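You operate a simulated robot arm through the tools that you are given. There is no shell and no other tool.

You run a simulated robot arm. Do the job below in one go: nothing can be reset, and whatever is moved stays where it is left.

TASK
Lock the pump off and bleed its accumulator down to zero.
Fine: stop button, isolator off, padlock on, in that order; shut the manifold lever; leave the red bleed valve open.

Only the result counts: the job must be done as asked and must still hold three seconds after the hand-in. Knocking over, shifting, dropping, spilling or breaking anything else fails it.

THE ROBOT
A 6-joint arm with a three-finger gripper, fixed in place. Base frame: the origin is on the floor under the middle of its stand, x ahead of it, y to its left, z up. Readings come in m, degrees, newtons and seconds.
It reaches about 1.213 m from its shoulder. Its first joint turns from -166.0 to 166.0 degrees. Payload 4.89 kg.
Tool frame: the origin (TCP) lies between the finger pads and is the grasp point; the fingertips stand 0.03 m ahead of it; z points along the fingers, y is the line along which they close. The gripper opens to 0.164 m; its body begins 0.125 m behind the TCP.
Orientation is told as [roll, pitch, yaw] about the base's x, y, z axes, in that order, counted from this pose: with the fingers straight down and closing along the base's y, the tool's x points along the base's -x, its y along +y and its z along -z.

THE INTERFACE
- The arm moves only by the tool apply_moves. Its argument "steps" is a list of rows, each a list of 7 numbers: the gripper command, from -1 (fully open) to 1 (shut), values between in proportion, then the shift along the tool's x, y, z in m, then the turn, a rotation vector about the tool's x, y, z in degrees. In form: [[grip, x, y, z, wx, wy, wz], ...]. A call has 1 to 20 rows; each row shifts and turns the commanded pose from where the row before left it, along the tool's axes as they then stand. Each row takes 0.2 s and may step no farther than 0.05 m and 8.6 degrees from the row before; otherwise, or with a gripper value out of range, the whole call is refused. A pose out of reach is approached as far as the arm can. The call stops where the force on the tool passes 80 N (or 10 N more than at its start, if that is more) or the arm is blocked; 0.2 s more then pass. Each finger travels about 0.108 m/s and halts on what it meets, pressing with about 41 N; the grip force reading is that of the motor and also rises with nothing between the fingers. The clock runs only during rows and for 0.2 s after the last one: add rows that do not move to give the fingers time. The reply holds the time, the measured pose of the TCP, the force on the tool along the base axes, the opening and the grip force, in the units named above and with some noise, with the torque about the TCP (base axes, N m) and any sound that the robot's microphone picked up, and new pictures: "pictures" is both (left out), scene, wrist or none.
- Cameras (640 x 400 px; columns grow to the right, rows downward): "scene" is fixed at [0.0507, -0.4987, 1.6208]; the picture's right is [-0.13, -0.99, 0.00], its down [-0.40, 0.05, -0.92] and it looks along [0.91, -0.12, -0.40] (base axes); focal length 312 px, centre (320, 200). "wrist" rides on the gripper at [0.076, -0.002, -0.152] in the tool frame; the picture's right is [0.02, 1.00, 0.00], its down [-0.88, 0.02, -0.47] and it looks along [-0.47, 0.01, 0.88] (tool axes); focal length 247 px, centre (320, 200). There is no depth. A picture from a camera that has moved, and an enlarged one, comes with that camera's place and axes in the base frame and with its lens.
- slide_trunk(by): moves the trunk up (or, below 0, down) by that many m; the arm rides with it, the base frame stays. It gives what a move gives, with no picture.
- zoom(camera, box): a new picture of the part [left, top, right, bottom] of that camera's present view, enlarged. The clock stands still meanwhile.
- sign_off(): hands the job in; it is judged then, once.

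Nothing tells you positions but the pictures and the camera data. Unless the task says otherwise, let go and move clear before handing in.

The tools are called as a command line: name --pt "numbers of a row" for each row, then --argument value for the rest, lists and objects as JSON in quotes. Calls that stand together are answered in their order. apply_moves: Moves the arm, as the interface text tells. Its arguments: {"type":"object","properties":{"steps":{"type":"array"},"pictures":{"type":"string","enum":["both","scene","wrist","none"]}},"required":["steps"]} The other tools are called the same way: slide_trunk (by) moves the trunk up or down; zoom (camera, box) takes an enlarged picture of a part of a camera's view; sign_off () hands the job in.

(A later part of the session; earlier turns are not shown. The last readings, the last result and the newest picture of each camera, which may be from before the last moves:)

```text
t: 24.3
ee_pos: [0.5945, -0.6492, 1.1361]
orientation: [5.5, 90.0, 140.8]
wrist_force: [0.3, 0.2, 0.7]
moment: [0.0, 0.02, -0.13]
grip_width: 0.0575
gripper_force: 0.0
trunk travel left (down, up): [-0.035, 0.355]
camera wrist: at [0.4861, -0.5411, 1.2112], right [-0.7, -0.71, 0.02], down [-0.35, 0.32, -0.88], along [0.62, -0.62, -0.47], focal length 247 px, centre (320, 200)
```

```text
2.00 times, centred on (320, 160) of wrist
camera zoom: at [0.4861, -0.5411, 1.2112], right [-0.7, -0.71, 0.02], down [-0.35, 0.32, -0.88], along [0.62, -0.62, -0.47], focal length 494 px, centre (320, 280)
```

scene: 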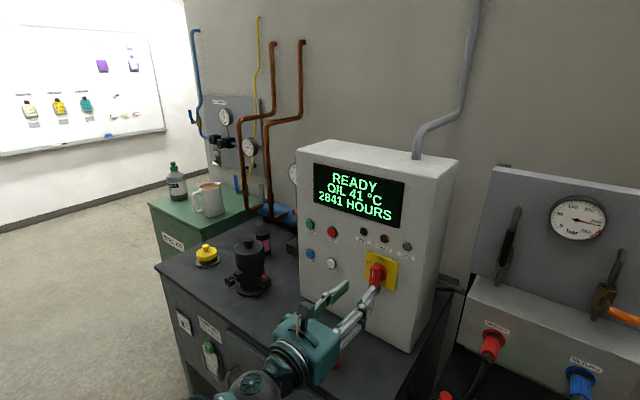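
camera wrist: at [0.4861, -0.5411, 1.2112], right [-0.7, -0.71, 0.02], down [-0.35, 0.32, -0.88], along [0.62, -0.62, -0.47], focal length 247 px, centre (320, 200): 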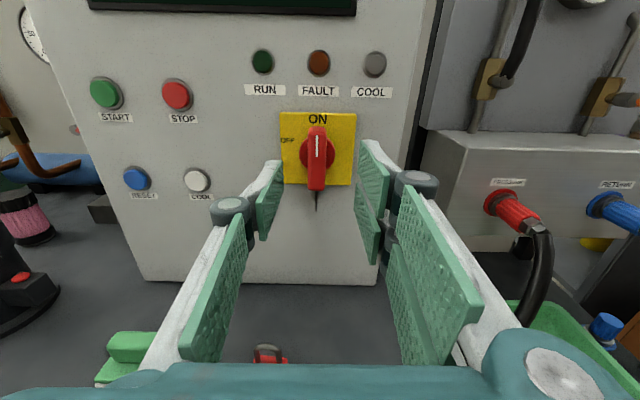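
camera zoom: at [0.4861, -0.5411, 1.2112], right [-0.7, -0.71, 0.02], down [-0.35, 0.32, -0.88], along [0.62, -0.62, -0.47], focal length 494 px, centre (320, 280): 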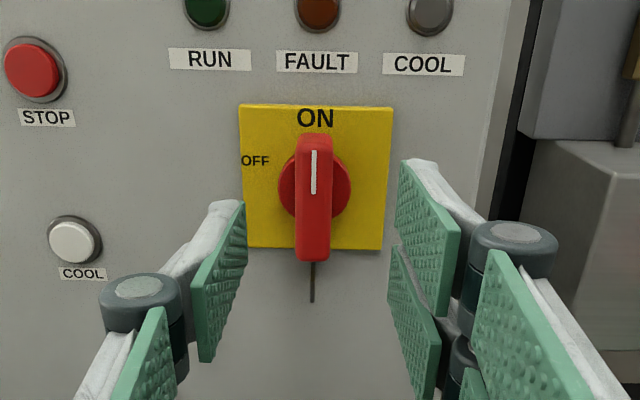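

The isolator axis is near w=-0.034, z=1.122, and the handle front is near s=0.98. I'll slide the open fingers to either side of the handle.

apply_moves --pt "0.3 -0.013 -0.0045 0.01 -0.3 0 0" --pt "0.3 0 0 0.03 0 0 0" --pt "0.3 0 0 0.03 0 0 0" --pt "0.3 0 0 0.015 0 0 0" --pt "0.3 0 0 0 0 0 0"

zoom --camera "wrist" --box '[220, 60, 420, 260]'

zoom --camera "scene" --box '[330, 230, 430, 310]'

```text
t: 25.5
ee_pos: [0.6582, -0.7054, 1.1225]
orientation: [2.8, 89.9, 137.9]
wrist_force: [-1.1, 0.4, -0.2]
moment: [0.03, 0.03, 0.01]
grip_width: 0.0577
gripper_force: 0.0
trunk travel left (down, up): [-0.035, 0.355]
camera wrist: at [0.5508, -0.5982, 1.1985], right [-0.71, -0.71, 0.02], down [-0.35, 0.32, -0.88], along [0.62, -0.63, -0.47], focal length 247 px, centre (320, 200)
```

scene: 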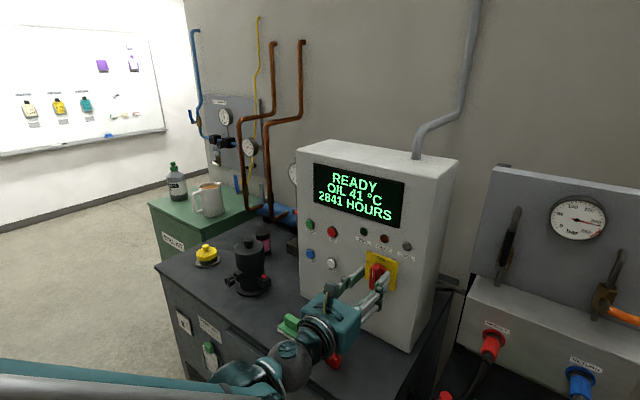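
wrist: 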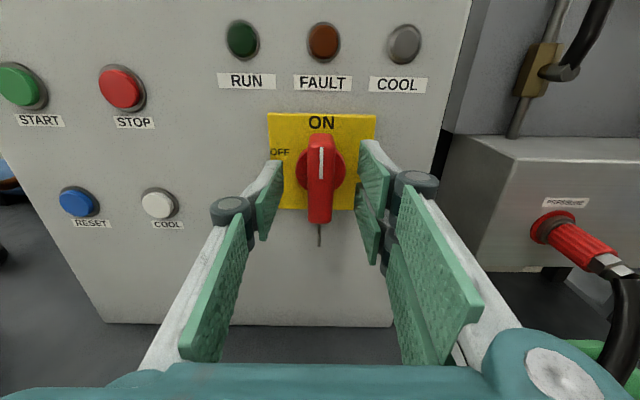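

```text
2.00 times, centred on (320, 160) of wrist
camera zoom: at [0.5508, -0.5982, 1.1985], right [-0.71, -0.71, 0.02], down [-0.35, 0.32, -0.88], along [0.62, -0.63, -0.47], focal length 494 px, centre (320, 280)
```

zoom: 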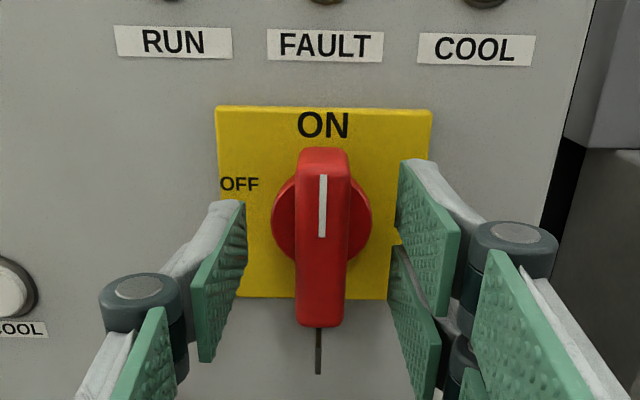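

```text
5.00 times, centred on (380, 270) of scene
camera zoom: at [0.0507, -0.4987, 1.6208], right [-0.13, -0.99, 0.0], down [-0.4, 0.05, -0.92], along [0.91, -0.12, -0.4], focal length 1560 px, centre (20, -150)
```

zoom: 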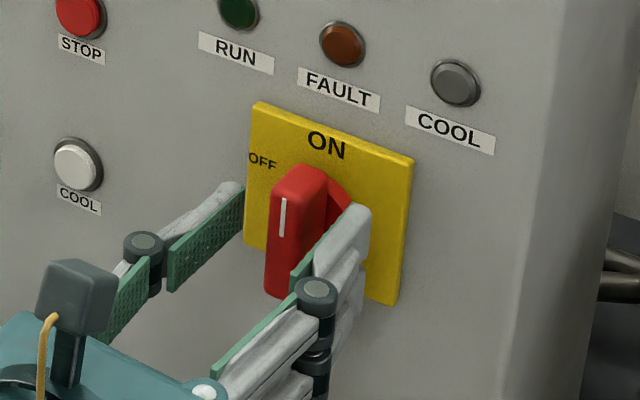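

The fingers straddle the handle and line up with its axis. I'll close on it.

apply_moves --pt "1 0.001 0 0.003 0 0 0" --pt "1 0 0 0 0 0 0" --pt "1 0 0 0 0 0 0" --pictures "wrist"

zoom --camera "wrist" --box '[220, 60, 420, 260]'

```text
t: 26.3
ee_pos: [0.6595, -0.7085, 1.1234]
orientation: [0.3, 89.9, 135.4]
wrist_force: [-13.6, 9.5, -14.2]
moment: [0.25, 0.33, -0.14]
grip_width: 0.02
gripper_force: 45.5
trunk travel left (down, up): [-0.035, 0.355]
camera wrist: at [0.5517, -0.5999, 1.1988], right [-0.71, -0.71, 0.02], down [-0.35, 0.32, -0.88], along [0.62, -0.63, -0.47], focal length 247 px, centre (320, 200)
```

wrist: 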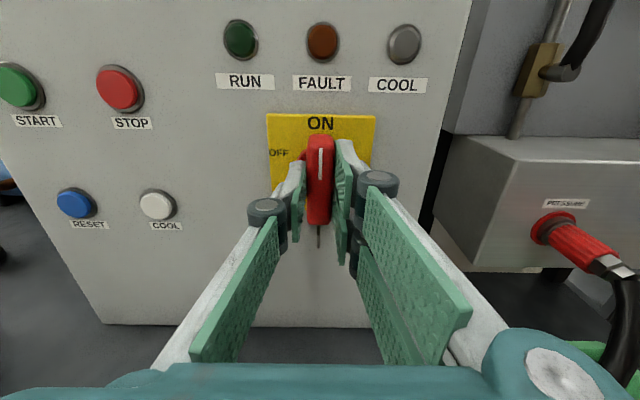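

```text
2.00 times, centred on (320, 160) of wrist
camera zoom: at [0.5517, -0.5999, 1.1988], right [-0.71, -0.71, 0.02], down [-0.35, 0.32, -0.88], along [0.62, -0.63, -0.47], focal length 494 px, centre (320, 280)
```

zoom: 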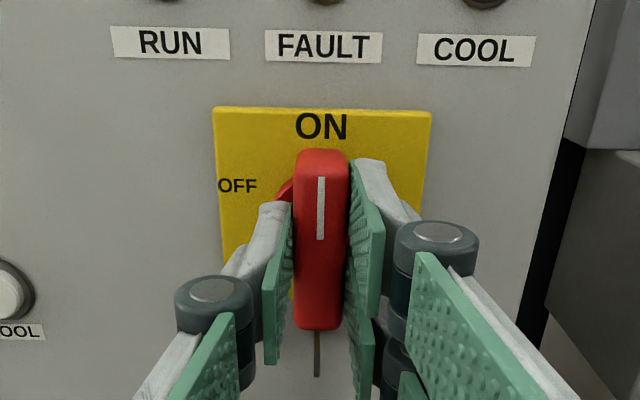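

The handle is held, 20 mm wide. I'll ease back slightly and begin turning it counter-clockwise toward OFF.

apply_moves --pt "1 0 0 -0.002 0 0 0" --pt "1 0 0 0 0 0 -8" --pt "1 0 0 0 0 0 -8" --pt "1 0 0 0 0 0 -8" --pictures "wrist"

```text
t: 27.3
ee_pos: [0.6612, -0.7077, 1.1223]
orientation: [89.6, 65.9, -135.1]
wrist_force: [12.0, 12.0, -30.0]
moment: [0.53, 0.31, 0.54]
grip_width: 0.0198
gripper_force: 45.2
trunk travel left (down, up): [-0.035, 0.355]
camera wrist: at [0.5741, -0.5774, 1.1915], right [-0.64, -0.64, 0.43], down [-0.6, 0.07, -0.79], along [0.48, -0.76, -0.43], focal length 247 px, centre (320, 200)
```

wrist: 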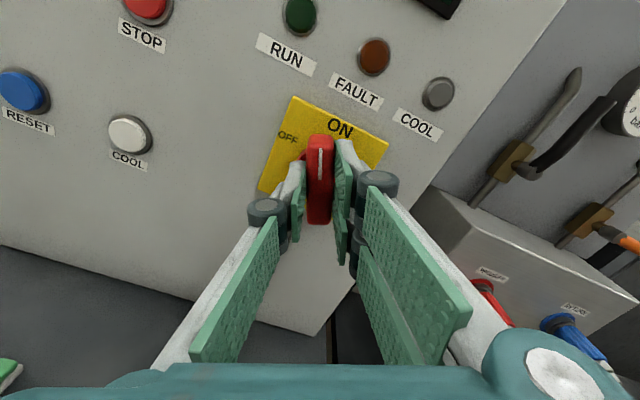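

apply_moves --pt "1 -0.0014 -0.0017 0 0 0 0" --pt "1 0 0 0 0 0 -8" --pt "1 0 0 0 0 0 -8" --pt "1 0 0 0 0 0 -8" --pt "1 0 0 0 0 0 -8" --pictures "wrist"

```text
t: 28.5
ee_pos: [0.6596, -0.7053, 1.1222]
orientation: [89.7, 33.7, -134.9]
wrist_force: [29.9, 3.8, 4.9]
moment: [0.02, -0.11, 0.52]
grip_width: 0.0199
gripper_force: 44.4
trunk travel left (down, up): [-0.035, 0.355]
camera wrist: at [0.5966, -0.5537, 1.1623], right [-0.38, -0.38, 0.84], down [-0.86, -0.19, -0.47], along [0.34, -0.9, -0.26], focal length 247 px, centre (320, 200)
```

wrist: 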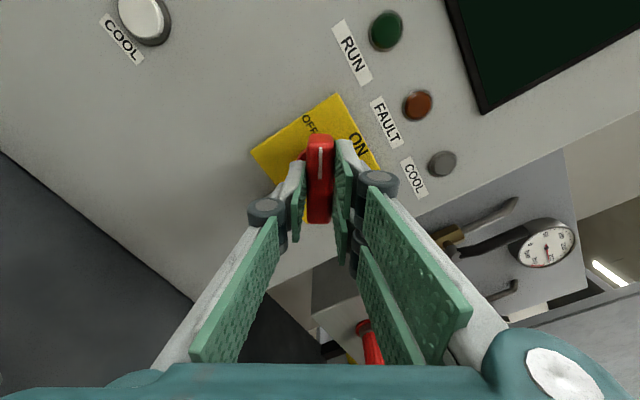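

apply_moves --pt "1 0.0014 -0.0009 0.001 0 0 0" --pt "1 0 0 0 0 0 -8.5" --pt "1 0 0 0 0 0 -8.5" --pt "1 0 0 0 0 0 -8.5" --pt "1 0 0 0 0 0 -8.5" --pt "1 0 0 0 0 0 0"

zoom --camera "scene" --box '[290, 140, 450, 310]'

```text
t: 29.9
ee_pos: [0.6612, -0.7051, 1.121]
orientation: [89.8, -0.1, -135.0]
wrist_force: [-17.0, 25.8, -45.1]
moment: [1.02, 0.86, -0.18]
grip_width: 0.0195
gripper_force: 45.1
trunk travel left (down, up): [-0.035, 0.355]
camera wrist: at [0.6055, -0.5447, 1.1181], right [0.02, 0.01, 1.0], down [-0.96, -0.29, 0.02], along [0.29, -0.96, 0.01], focal length 247 px, centre (320, 200)
```

scene: 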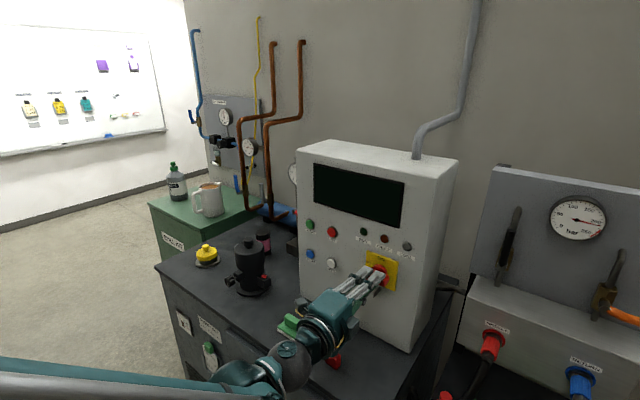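
wrist: 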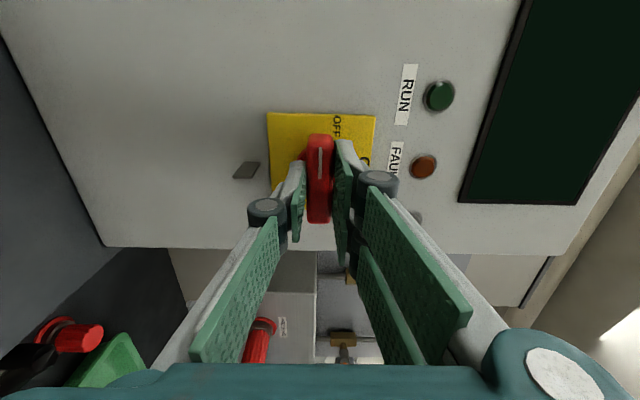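

```text
2.35 times, centred on (370, 225) of scene
camera zoom: at [0.0507, -0.4987, 1.6208], right [-0.13, -0.99, 0.0], down [-0.4, 0.05, -0.92], along [0.91, -0.12, -0.4], focal length 734 px, centre (202, 141)
```

zoom: 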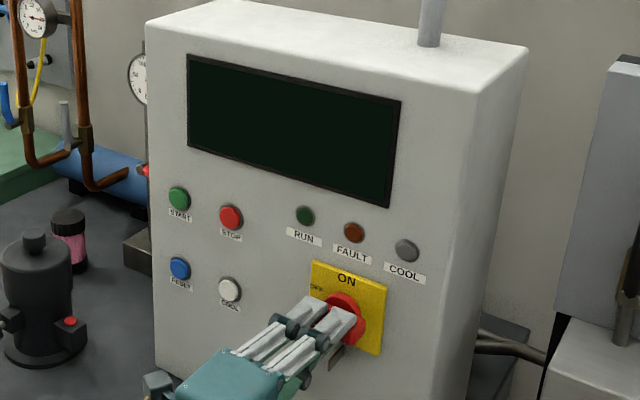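

The handle now points at OFF and the panel display is dark, so the isolator is off. I'll let go gently, back off and check that it stays.

apply_moves --pt "0.5 0 0 0 0 0 0" --pt "0.5 0 0 0 0 0 0" --pt "0.5 0 0 -0.02 0 0 0" --pt "0.5 0 0 -0.04 0 0 0" --pt "0.5 0 0 -0.04 0 0 0" --pt "0.5 0 0 -0.03 0 0 0"

zoom --camera "wrist" --box '[160, 60, 420, 240]'

zoom --camera "scene" --box '[340, 230, 430, 310]'

```text
t: 31.3
ee_pos: [0.5691, -0.6148, 1.1195]
orientation: [89.8, 0.1, -134.8]
wrist_force: [2.0, -1.3, -1.3]
moment: [-0.08, -0.12, 0.04]
grip_width: 0.041
gripper_force: 0.1
trunk travel left (down, up): [-0.035, 0.355]
camera wrist: at [0.5131, -0.4541, 1.1174], right [0.02, 0.01, 1.0], down [-0.96, -0.29, 0.02], along [0.29, -0.96, 0.01], focal length 247 px, centre (320, 200)
```

scene: 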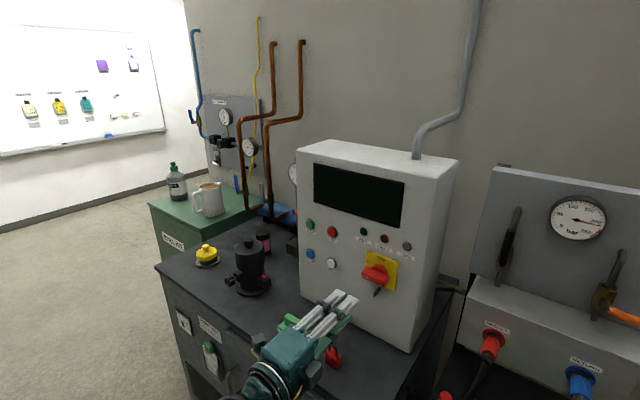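
wrist: 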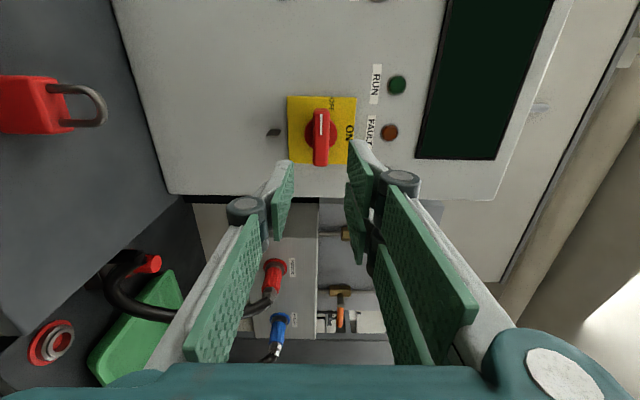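

```text
2.22 times, centred on (290, 150) of wrist
camera zoom: at [0.5131, -0.4541, 1.1174], right [0.02, 0.01, 1.0], down [-0.96, -0.29, 0.02], along [0.29, -0.96, 0.01], focal length 549 px, centre (387, 311)
```

zoom: 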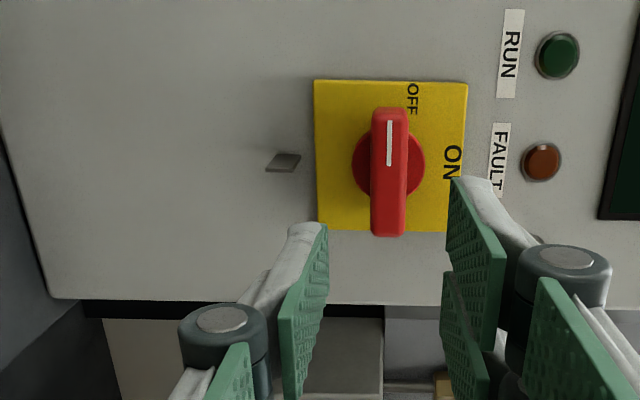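

```text
5.00 times, centred on (385, 270) of scene
camera zoom: at [0.0507, -0.4987, 1.6208], right [-0.13, -0.99, 0.0], down [-0.4, 0.05, -0.92], along [0.91, -0.12, -0.4], focal length 1560 px, centre (-5, -150)
```

zoom: 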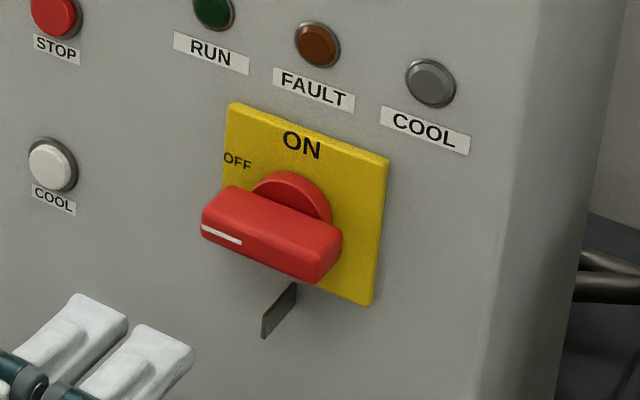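

The isolator stays at OFF, and the hasp tab below it is now clear of the handle. I'll turn the gripper upright again and drop down to look at the padlock from close by.

apply_moves --pt "0.3 0 0 -0.01 0 0 8.2" --pt "0.3 0 0 -0.01 0 0 8.2" --pt "0.3 0 0 -0.01 0 0 8.2" --pt "0.3 0 0 -0.01 0 0 8.2" --pt "0.3 0 0 0 0 0 8.2" --pt "0.3 0 0 0 0 0 8.2" --pt "0.3 0 0 0 0 0 8.2" --pt "0.3 0 0 0 0 0 8.2" --pt "0.3 0 0 0 0 0 8.2" --pt "0.3 0 0 0 0 0 8.2" --pt "0.3 0 0 0 0 0 8.0" --pt "0.3 -0.03 -0.01 -0.013 0 0 0" --pt "0.3 -0.03 -0.01 -0.013 0 0 0" --pt "0.3 -0.03 -0.01 -0.013 0 0 0" --pt "0.3 -0.03 -0.012 -0.013 0 0 0" --pt "0.3 0 0 0 0 0 0"

zoom --camera "wrist" --box '[240, 100, 400, 260]'

```text
t: 34.7
ee_pos: [0.5314, -0.5236, 1.0121]
orientation: [-5.4, 89.9, 129.8]
wrist_force: [-0.1, -0.1, 0.7]
moment: [0.02, 0.03, -0.01]
grip_width: 0.0573
gripper_force: 0.1
out of reach, approached as far as the arm can: row 15
trunk travel left (down, up): [-0.035, 0.355]
camera wrist: at [0.423, -0.4161, 1.0878], right [-0.7, -0.71, 0.02], down [-0.35, 0.32, -0.88], along [0.62, -0.63, -0.47], focal length 247 px, centre (320, 200)
```

scene: 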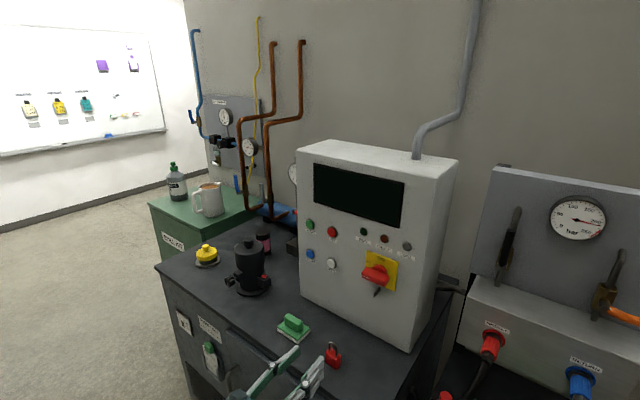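
wrist: 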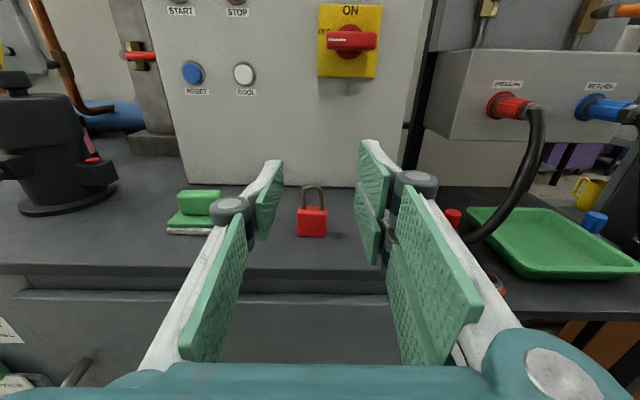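

```text
2.50 times, centred on (320, 180) of wrist
camera zoom: at [0.423, -0.4161, 1.0878], right [-0.7, -0.71, 0.02], down [-0.35, 0.32, -0.88], along [0.62, -0.63, -0.47], focal length 617 px, centre (320, 250)
```

zoom: 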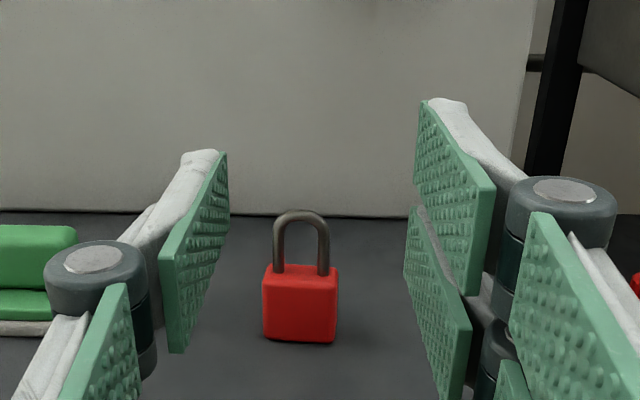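

The padlock stands square to the panel at about s=0.876, w=0.012. Its body tops out near z=0.923 and the shackle near 0.96, with the bench at about 0.886. I'll bring the open fingers to either side of it, staying above bench level.

apply_moves --pt "0.15 0 0 0.01 0 -4 0" --pt "0.15 -0.014 -0.0023 0.035 0 0 0" --pt "0.15 -0.014 -0.0023 0.035 0 0 0" --pt "0.15 -0.014 -0.0023 0.035 0 0 0" --pt "0.15 0 0 0 0 0 0"

zoom --camera "wrist" --box '[220, 120, 420, 280]'

zoom --camera "scene" --box '[280, 300, 400, 400]'

```text
t: 35.9
ee_pos: [0.6153, -0.5933, 0.9702]
orientation: [0.5, 89.1, 136.2]
wrist_force: [0.3, -0.4, 1.2]
moment: [0.04, 0.04, 0.0]
grip_width: 0.0696
gripper_force: 0.0
out of reach, approached as far as the arm can: row 1
trunk travel left (down, up): [-0.035, 0.355]
camera wrist: at [0.509, -0.4861, 1.0484], right [-0.7, -0.71, 0.02], down [-0.36, 0.33, -0.87], along [0.62, -0.62, -0.49], focal length 247 px, centre (320, 200)
```

scene: 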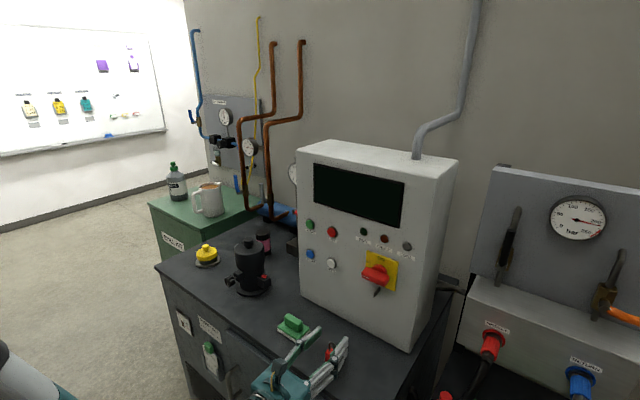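
wrist: 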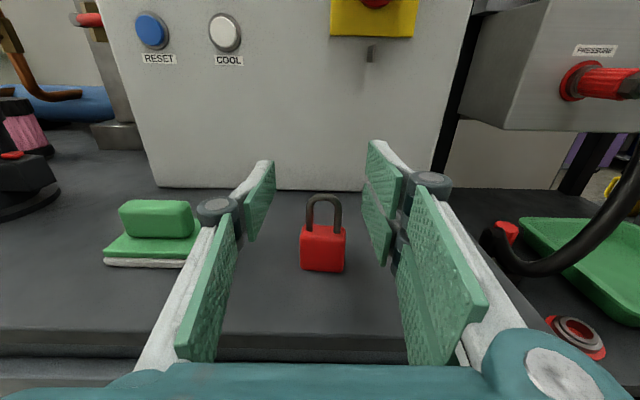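

```text
2.50 times, centred on (320, 200) of wrist
camera zoom: at [0.509, -0.4861, 1.0484], right [-0.7, -0.71, 0.02], down [-0.36, 0.33, -0.87], along [0.62, -0.62, -0.49], focal length 617 px, centre (320, 200)
```

zoom: 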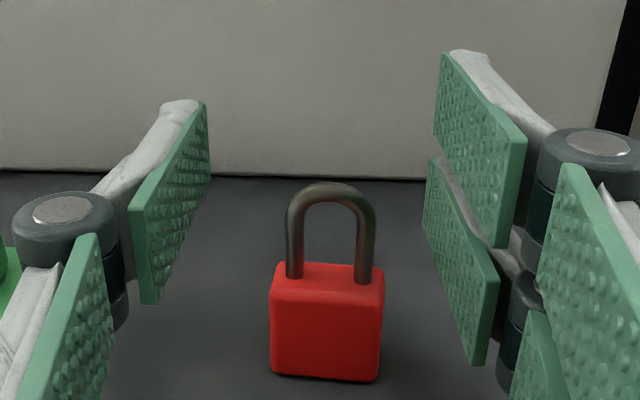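

```text
4.00 times, centred on (340, 350) of scene
camera zoom: at [0.0507, -0.4987, 1.6208], right [-0.13, -0.99, 0.0], down [-0.4, 0.05, -0.92], along [0.91, -0.12, -0.4], focal length 1248 px, centre (240, -400)
```

zoom: 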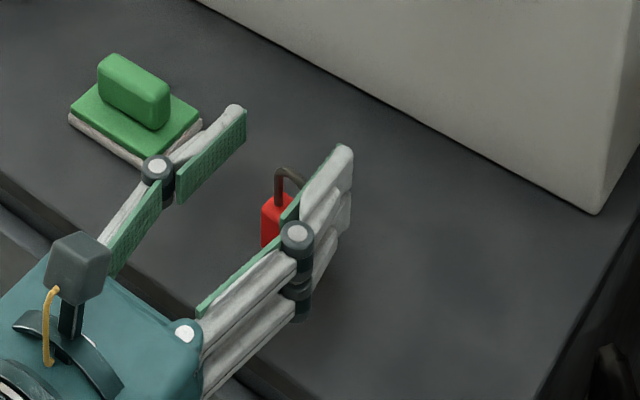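

apply_moves --pt "0.15 0 0.003 0 -0.7 -3 0" --pt "0.15 -0.013 0 0.003 0 0 0" --pt "0.15 -0.012 0 0.003 0 0 0" --pt "0.15 0 0 0 0 0 0" --pictures "wrist"

zoom --camera "wrist" --box '[220, 120, 420, 280]'

```text
t: 36.9
ee_pos: [0.6205, -0.5954, 0.9447]
orientation: [0.8, 86.2, 135.8]
wrist_force: [0.3, 0.6, 1.2]
moment: [0.01, 0.04, 0.0]
grip_width: 0.0697
gripper_force: 0.0
out of reach, approached as far as the arm can: row 1
trunk travel left (down, up): [-0.035, 0.355]
camera wrist: at [0.5169, -0.4908, 1.0307], right [-0.7, -0.71, 0.02], down [-0.39, 0.36, -0.85], along [0.59, -0.61, -0.53], focal length 247 px, centre (320, 200)
```

wrist: 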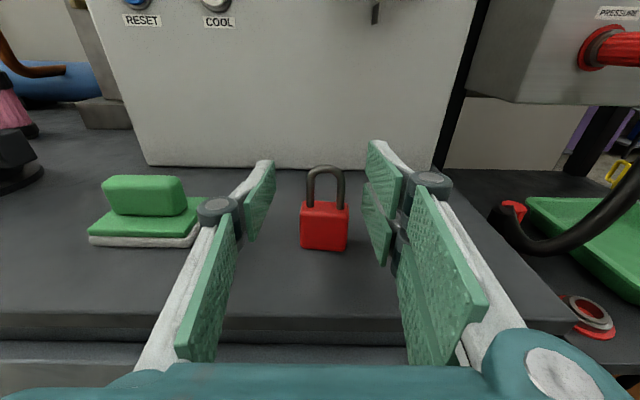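

```text
2.50 times, centred on (320, 200) of wrist
camera zoom: at [0.5169, -0.4908, 1.0307], right [-0.7, -0.71, 0.02], down [-0.39, 0.36, -0.85], along [0.59, -0.61, -0.53], focal length 617 px, centre (320, 200)
```

zoom: 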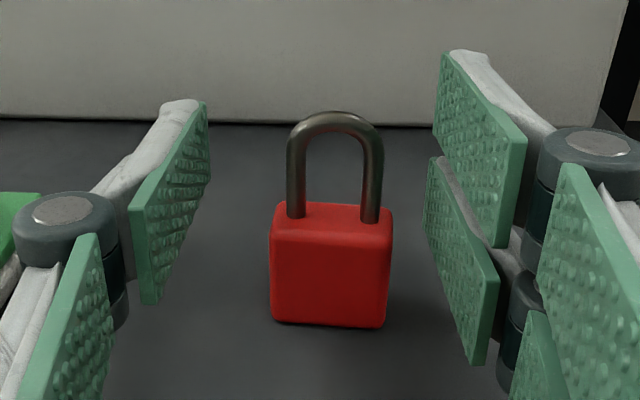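

apply_moves --pt "0.15 -0.005 0.005 0 0 0 0" --pt "0.15 -0.005 0 0.0005 0 0 0" --pt "0.15 -0.0045 0 0.0005 0 0 0" --pt "0.15 0 0 0 0 0 0" --pictures "both"

zoom --camera "scene" --box '[280, 300, 400, 400]'

zoom --camera "wrist" --box '[220, 120, 420, 280]'

```text
t: 37.9
ee_pos: [0.6179, -0.6005, 0.9324]
orientation: [0.6, 85.9, 135.4]
wrist_force: [0.3, -0.3, -0.2]
moment: [-0.02, 0.03, 0.0]
grip_width: 0.0698
gripper_force: 0.0
out of reach, approached as far as the arm can: row 3
trunk travel left (down, up): [-0.035, 0.355]
camera wrist: at [0.5155, -0.496, 1.0202], right [-0.71, -0.71, 0.02], down [-0.39, 0.36, -0.84], along [0.59, -0.61, -0.53], focal length 247 px, centre (320, 200)
```

scene: 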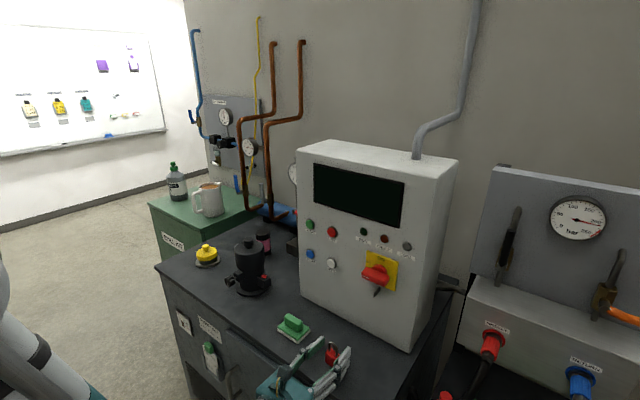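
wrist: 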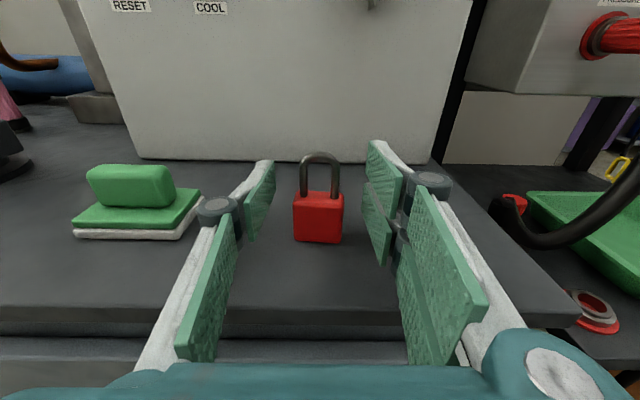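

```text
4.00 times, centred on (340, 350) of scene
camera zoom: at [0.0507, -0.4987, 1.6208], right [-0.13, -0.99, 0.0], down [-0.4, 0.05, -0.92], along [0.91, -0.12, -0.4], focal length 1248 px, centre (240, -400)
```

zoom: 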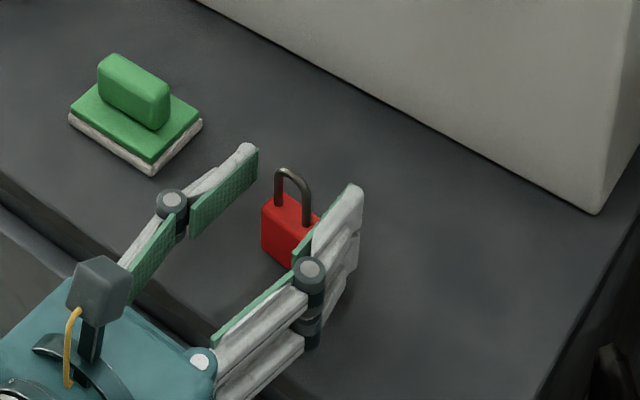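

```text
2.50 times, centred on (320, 200) of wrist
camera zoom: at [0.5155, -0.496, 1.0202], right [-0.71, -0.71, 0.02], down [-0.39, 0.36, -0.84], along [0.59, -0.61, -0.53], focal length 617 px, centre (320, 200)
```

zoom: 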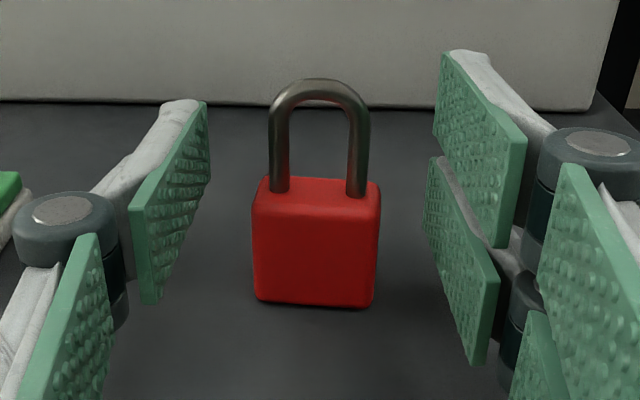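

The fingers straddle the padlock and are centred on it. The arm is near its reach limit down here, so I'll use the trunk for the last 5 mm and then close.

slide_trunk --by -0.005

apply_moves --pt "0.6 0 0 0 0 0 0" --pt "1 0 0 0 0 0 0" --pt "1 0 0 0 0 0 0" --pt "1 0 0 0 0 0 0" --pictures "both"

zoom --camera "wrist" --box '[220, 120, 420, 280]'

zoom --camera "scene" --box '[280, 300, 400, 400]'

```text
t: 38.4
ee_pos: [0.6183, -0.6011, 0.9291]
orientation: [0.5, 85.9, 135.4]
wrist_force: [-0.1, -1.0, -0.5]
moment: [-0.01, -0.01, -0.01]
grip_width: 0.0697
gripper_force: 0.0
trunk travel left (down, up): [-0.03, 0.36]
```

```text
t: 39.4
ee_pos: [0.6178, -0.6006, 0.9283]
orientation: [0.4, 85.9, 135.4]
wrist_force: [0.5, -0.1, 2.5]
moment: [-0.08, 0.02, 0.04]
grip_width: 0.0391
gripper_force: 40.6
trunk travel left (down, up): [-0.03, 0.36]
camera wrist: at [0.5155, -0.496, 1.0153], right [-0.71, -0.71, 0.02], down [-0.39, 0.36, -0.85], along [0.59, -0.61, -0.53], focal length 247 px, centre (320, 200)
```

scene: 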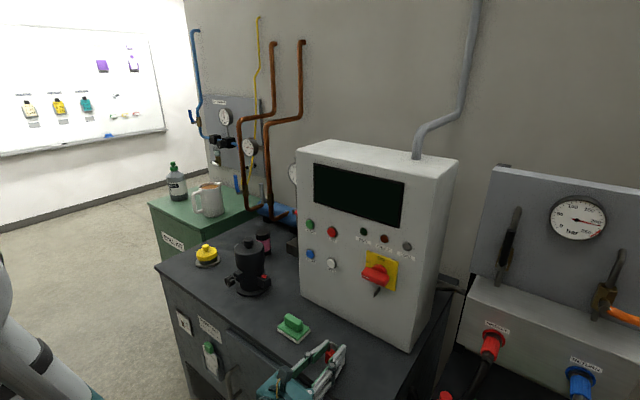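
wrist: 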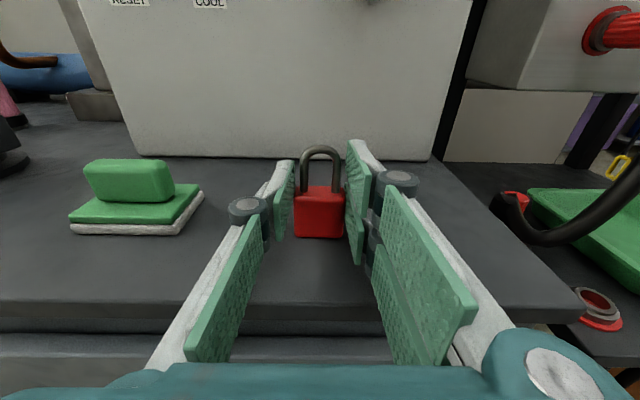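

```text
2.50 times, centred on (320, 200) of wrist
camera zoom: at [0.5155, -0.496, 1.0153], right [-0.71, -0.71, 0.02], down [-0.39, 0.36, -0.85], along [0.59, -0.61, -0.53], focal length 617 px, centre (320, 200)
```

zoom: 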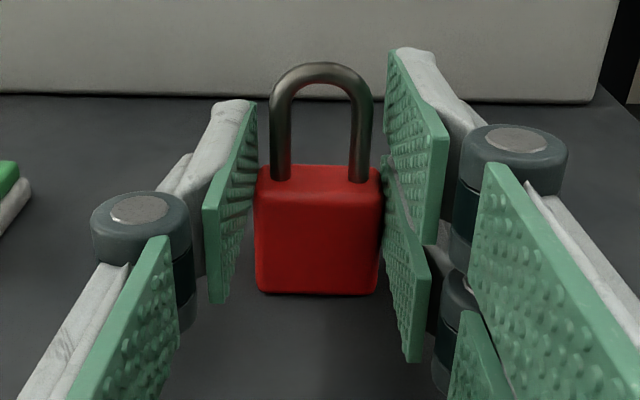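

```text
4.00 times, centred on (340, 350) of scene
camera zoom: at [0.0507, -0.4987, 1.6208], right [-0.13, -0.99, 0.0], down [-0.4, 0.05, -0.92], along [0.91, -0.12, -0.4], focal length 1248 px, centre (240, -400)
```

zoom: 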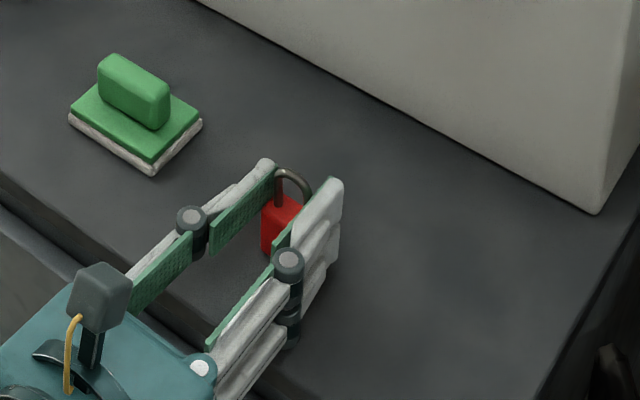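

The padlock body is gripped at 39 mm. I'll lift it straight up and check that it stays put in the fingers.

apply_moves --pt "1 0.01 0 0 0 0 0" --pt "1 0.02 0 0 0 0 0" --pt "1 0.03 0 0 0 0 0" --pt "1 0.03 0 0 0 0 0" --pt "1 0 0 0 0 0 0" --pictures "both"

zoom --camera "wrist" --box '[220, 80, 420, 240]'

zoom --camera "scene" --box '[280, 280, 400, 380]'

```text
t: 40.6
ee_pos: [0.6214, -0.608, 1.0181]
orientation: [0.5, 85.9, 135.5]
wrist_force: [0.7, -0.7, -1.1]
moment: [-0.04, 0.0, -0.02]
grip_width: 0.0389
gripper_force: 41.5
trunk travel left (down, up): [-0.03, 0.36]
camera wrist: at [0.5188, -0.5036, 1.1039], right [-0.71, -0.71, 0.02], down [-0.39, 0.36, -0.84], along [0.59, -0.61, -0.53], focal length 247 px, centre (320, 200)
```

scene: 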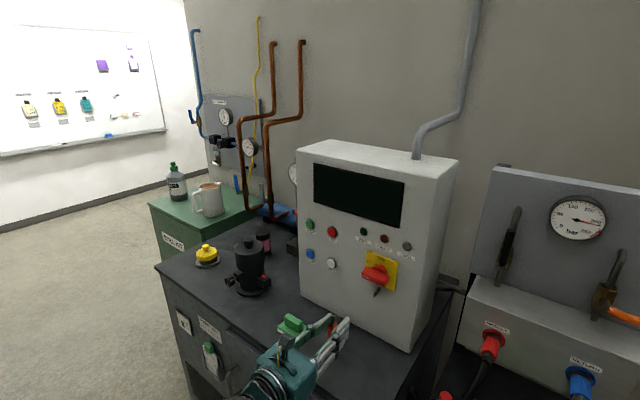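
wrist: 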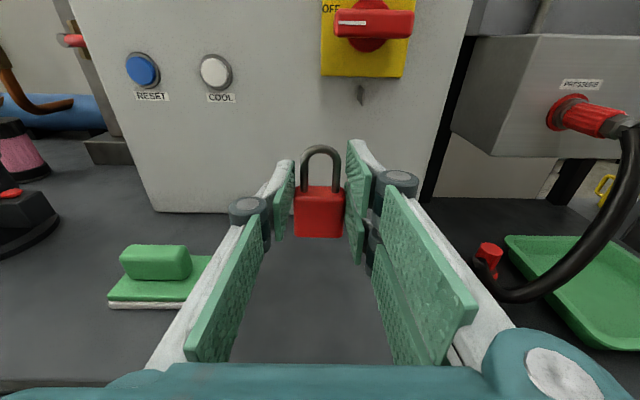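

```text
2.50 times, centred on (320, 160) of wrist
camera zoom: at [0.5188, -0.5036, 1.1039], right [-0.71, -0.71, 0.02], down [-0.39, 0.36, -0.84], along [0.59, -0.61, -0.53], focal length 617 px, centre (320, 300)
```

zoom: 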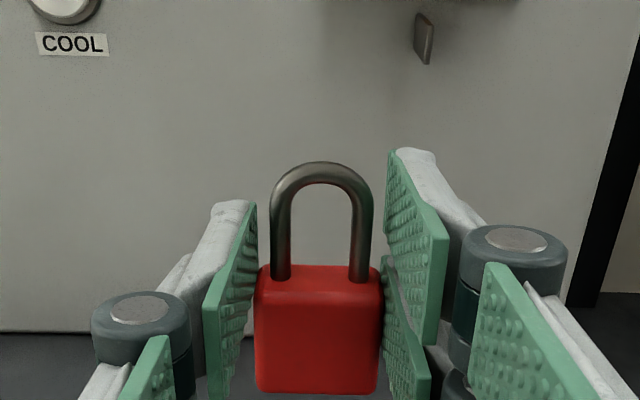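

```text
4.00 times, centred on (340, 330) of scene
camera zoom: at [0.0507, -0.4987, 1.6208], right [-0.13, -0.99, 0.0], down [-0.4, 0.05, -0.92], along [0.91, -0.12, -0.4], focal length 1248 px, centre (240, -320)
```

zoom: 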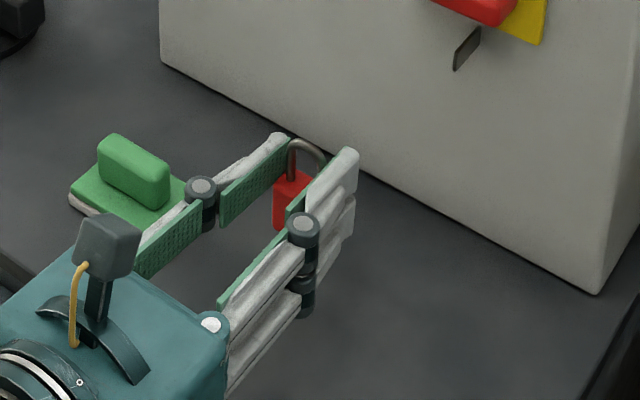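

The lift held. The tab tip is near s=0.988, w=-0.034 and spans z=1.052 to 1.066. I'll line the shackle opening up in front of it and stop short.

apply_moves --pt "1 0.012 0.0145 0.01 0 0 0" --pt "1 0.012 0.0145 0.02 0 0 0" --pt "1 0.012 0.0145 0.02 0 0 0" --pt "1 0 0 0.018 0 0 0" --pt "1 0 0 0 0 0 0" --pictures "both"

zoom --camera "wrist" --box '[240, 80, 400, 220]'

zoom --camera "scene" --box '[330, 240, 430, 340]'

```text
t: 41.8
ee_pos: [0.6412, -0.688, 1.0494]
orientation: [0.3, 85.9, 135.2]
wrist_force: [-0.1, 1.0, -0.7]
moment: [0.01, 0.06, -0.01]
grip_width: 0.0392
gripper_force: 40.7
trunk travel left (down, up): [-0.03, 0.36]
camera wrist: at [0.5384, -0.5832, 1.1361], right [-0.71, -0.71, 0.02], down [-0.39, 0.36, -0.84], along [0.59, -0.61, -0.53], focal length 247 px, centre (320, 200)
```

scene: 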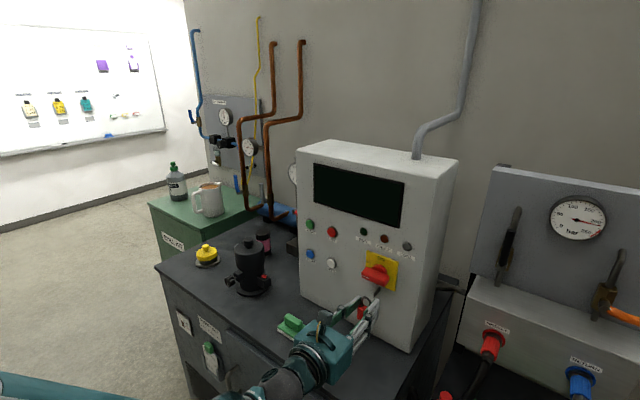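
wrist: 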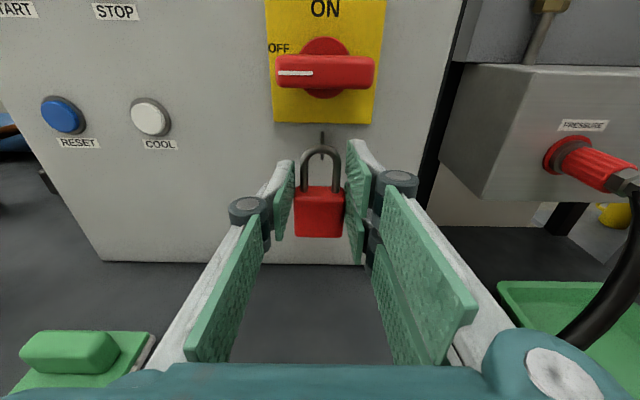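

```text
2.86 times, centred on (320, 150) of wrist
camera zoom: at [0.5384, -0.5832, 1.1361], right [-0.71, -0.71, 0.02], down [-0.39, 0.36, -0.84], along [0.59, -0.61, -0.53], focal length 706 px, centre (320, 343)
```

zoom: 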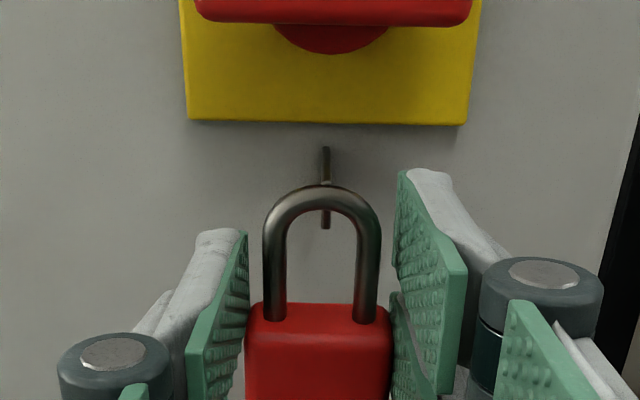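

```text
4.00 times, centred on (380, 290) of scene
camera zoom: at [0.0507, -0.4987, 1.6208], right [-0.13, -0.99, 0.0], down [-0.4, 0.05, -0.92], along [0.91, -0.12, -0.4], focal length 1248 px, centre (80, -160)
```

zoom: 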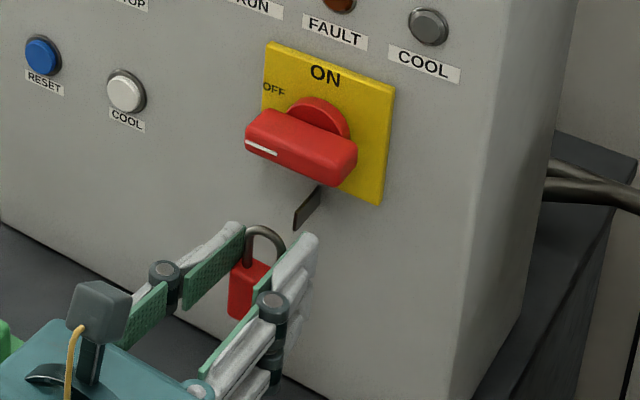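

The tab lines up with the shackle opening both up-down and side-to-side. I'll advance until the shackle plane is just at the tab tip and check again.

apply_moves --pt "1 0.0008 0.001 0.012 0 0 0" --pt "1 0.0007 0 0.01 0 0 0" --pt "1 0.0006 0 0.008 0 0 0" --pt "1 0 0 0 0 0 0" --pictures "both"

zoom --camera "wrist" --box '[260, 100, 380, 220]'

zoom --camera "scene" --box '[340, 250, 420, 330]'

```text
t: 42.8
ee_pos: [0.6631, -0.7101, 1.0506]
orientation: [0.4, 86.0, 135.2]
wrist_force: [-0.5, 0.6, -1.4]
moment: [0.0, -0.01, 0.01]
grip_width: 0.0392
gripper_force: 41.2
trunk travel left (down, up): [-0.03, 0.36]
camera wrist: at [0.56, -0.6042, 1.1366], right [-0.71, -0.71, 0.02], down [-0.39, 0.36, -0.84], along [0.59, -0.61, -0.53], focal length 247 px, centre (320, 200)
```

scene: 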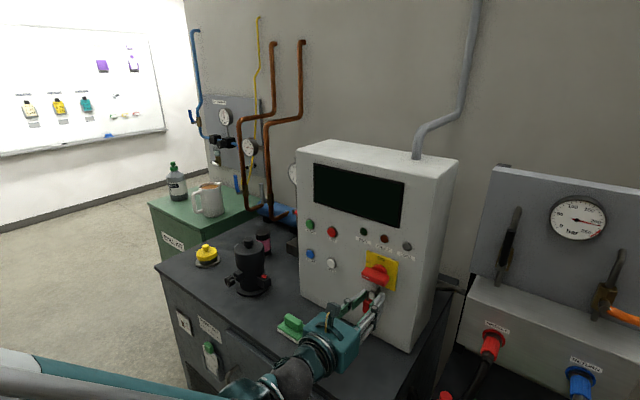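
wrist: 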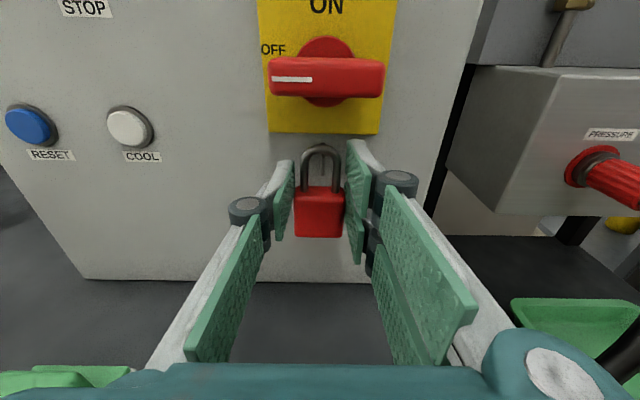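

```text
3.33 times, centred on (320, 160) of wrist
camera zoom: at [0.56, -0.6042, 1.1366], right [-0.71, -0.71, 0.02], down [-0.39, 0.36, -0.84], along [0.59, -0.61, -0.53], focal length 823 px, centre (320, 333)
```

zoom: 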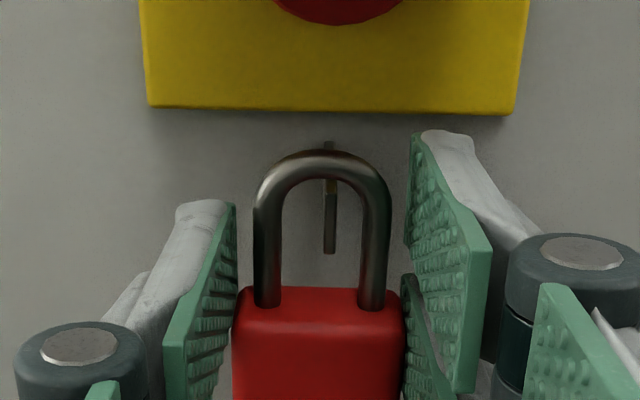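

```text
5.00 times, centred on (380, 290) of scene
camera zoom: at [0.0507, -0.4987, 1.6208], right [-0.13, -0.99, 0.0], down [-0.4, 0.05, -0.92], along [0.91, -0.12, -0.4], focal length 1560 px, centre (20, -250)
```

zoom: 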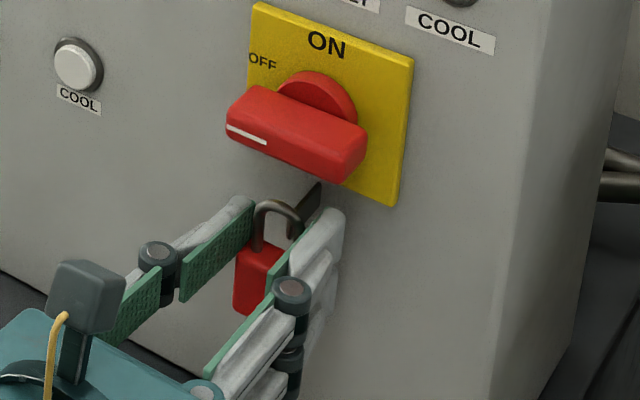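

apply_moves --pt "1 0.0004 0.0015 0.006 0 0 0" --pt "1 0.0003 0 0.005 0 0 0" --pt "1 0.0003 0 0.005 0 0 0" --pt "1 0.0002 0 0.004 0 0 0" --pt "1 0 0 0 0 0 0" --pictures "both"

zoom --camera "wrist" --box '[260, 100, 380, 220]'

zoom --camera "scene" --box '[340, 250, 420, 330]'

```text
t: 44.0
ee_pos: [0.6763, -0.7237, 1.05]
orientation: [0.3, 86.0, 135.2]
wrist_force: [0.5, 0.5, -0.8]
moment: [0.03, 0.0, -0.02]
grip_width: 0.0391
gripper_force: 41.4
trunk travel left (down, up): [-0.03, 0.36]
camera wrist: at [0.5733, -0.6188, 1.1361], right [-0.71, -0.71, 0.02], down [-0.39, 0.36, -0.84], along [0.59, -0.61, -0.53], focal length 247 px, centre (320, 200)
```

scene: 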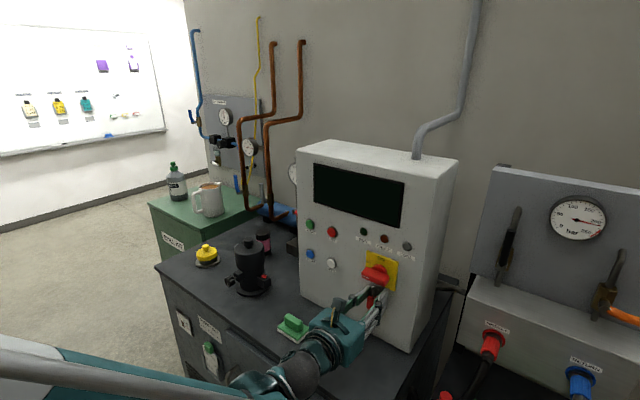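
wrist: 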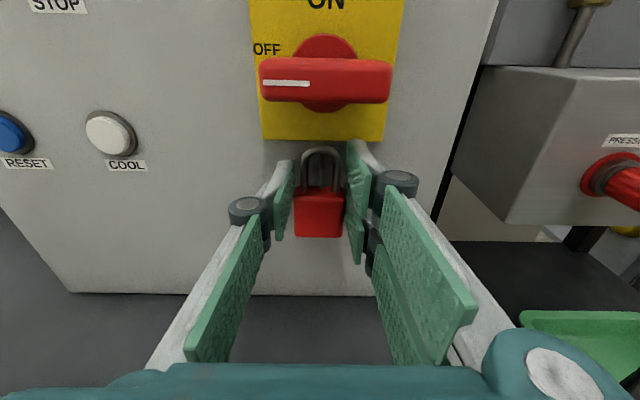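

```text
3.33 times, centred on (320, 160) of wrist
camera zoom: at [0.5733, -0.6188, 1.1361], right [-0.71, -0.71, 0.02], down [-0.39, 0.36, -0.84], along [0.59, -0.61, -0.53], focal length 823 px, centre (320, 333)
```

zoom: 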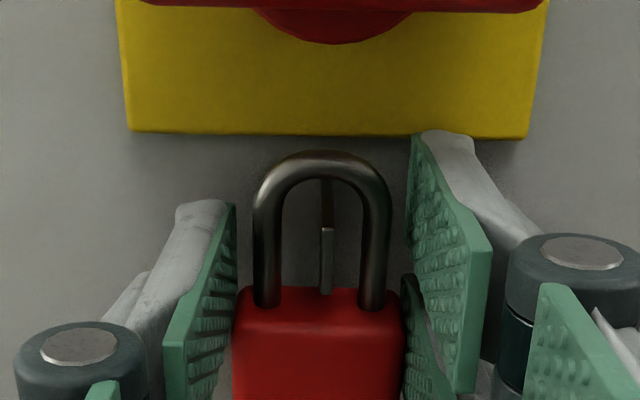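

```text
5.00 times, centred on (380, 290) of scene
camera zoom: at [0.0507, -0.4987, 1.6208], right [-0.13, -0.99, 0.0], down [-0.4, 0.05, -0.92], along [0.91, -0.12, -0.4], focal length 1560 px, centre (20, -250)
```

zoom: 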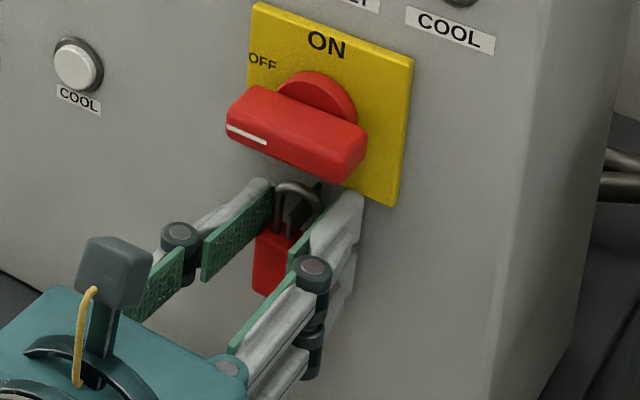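

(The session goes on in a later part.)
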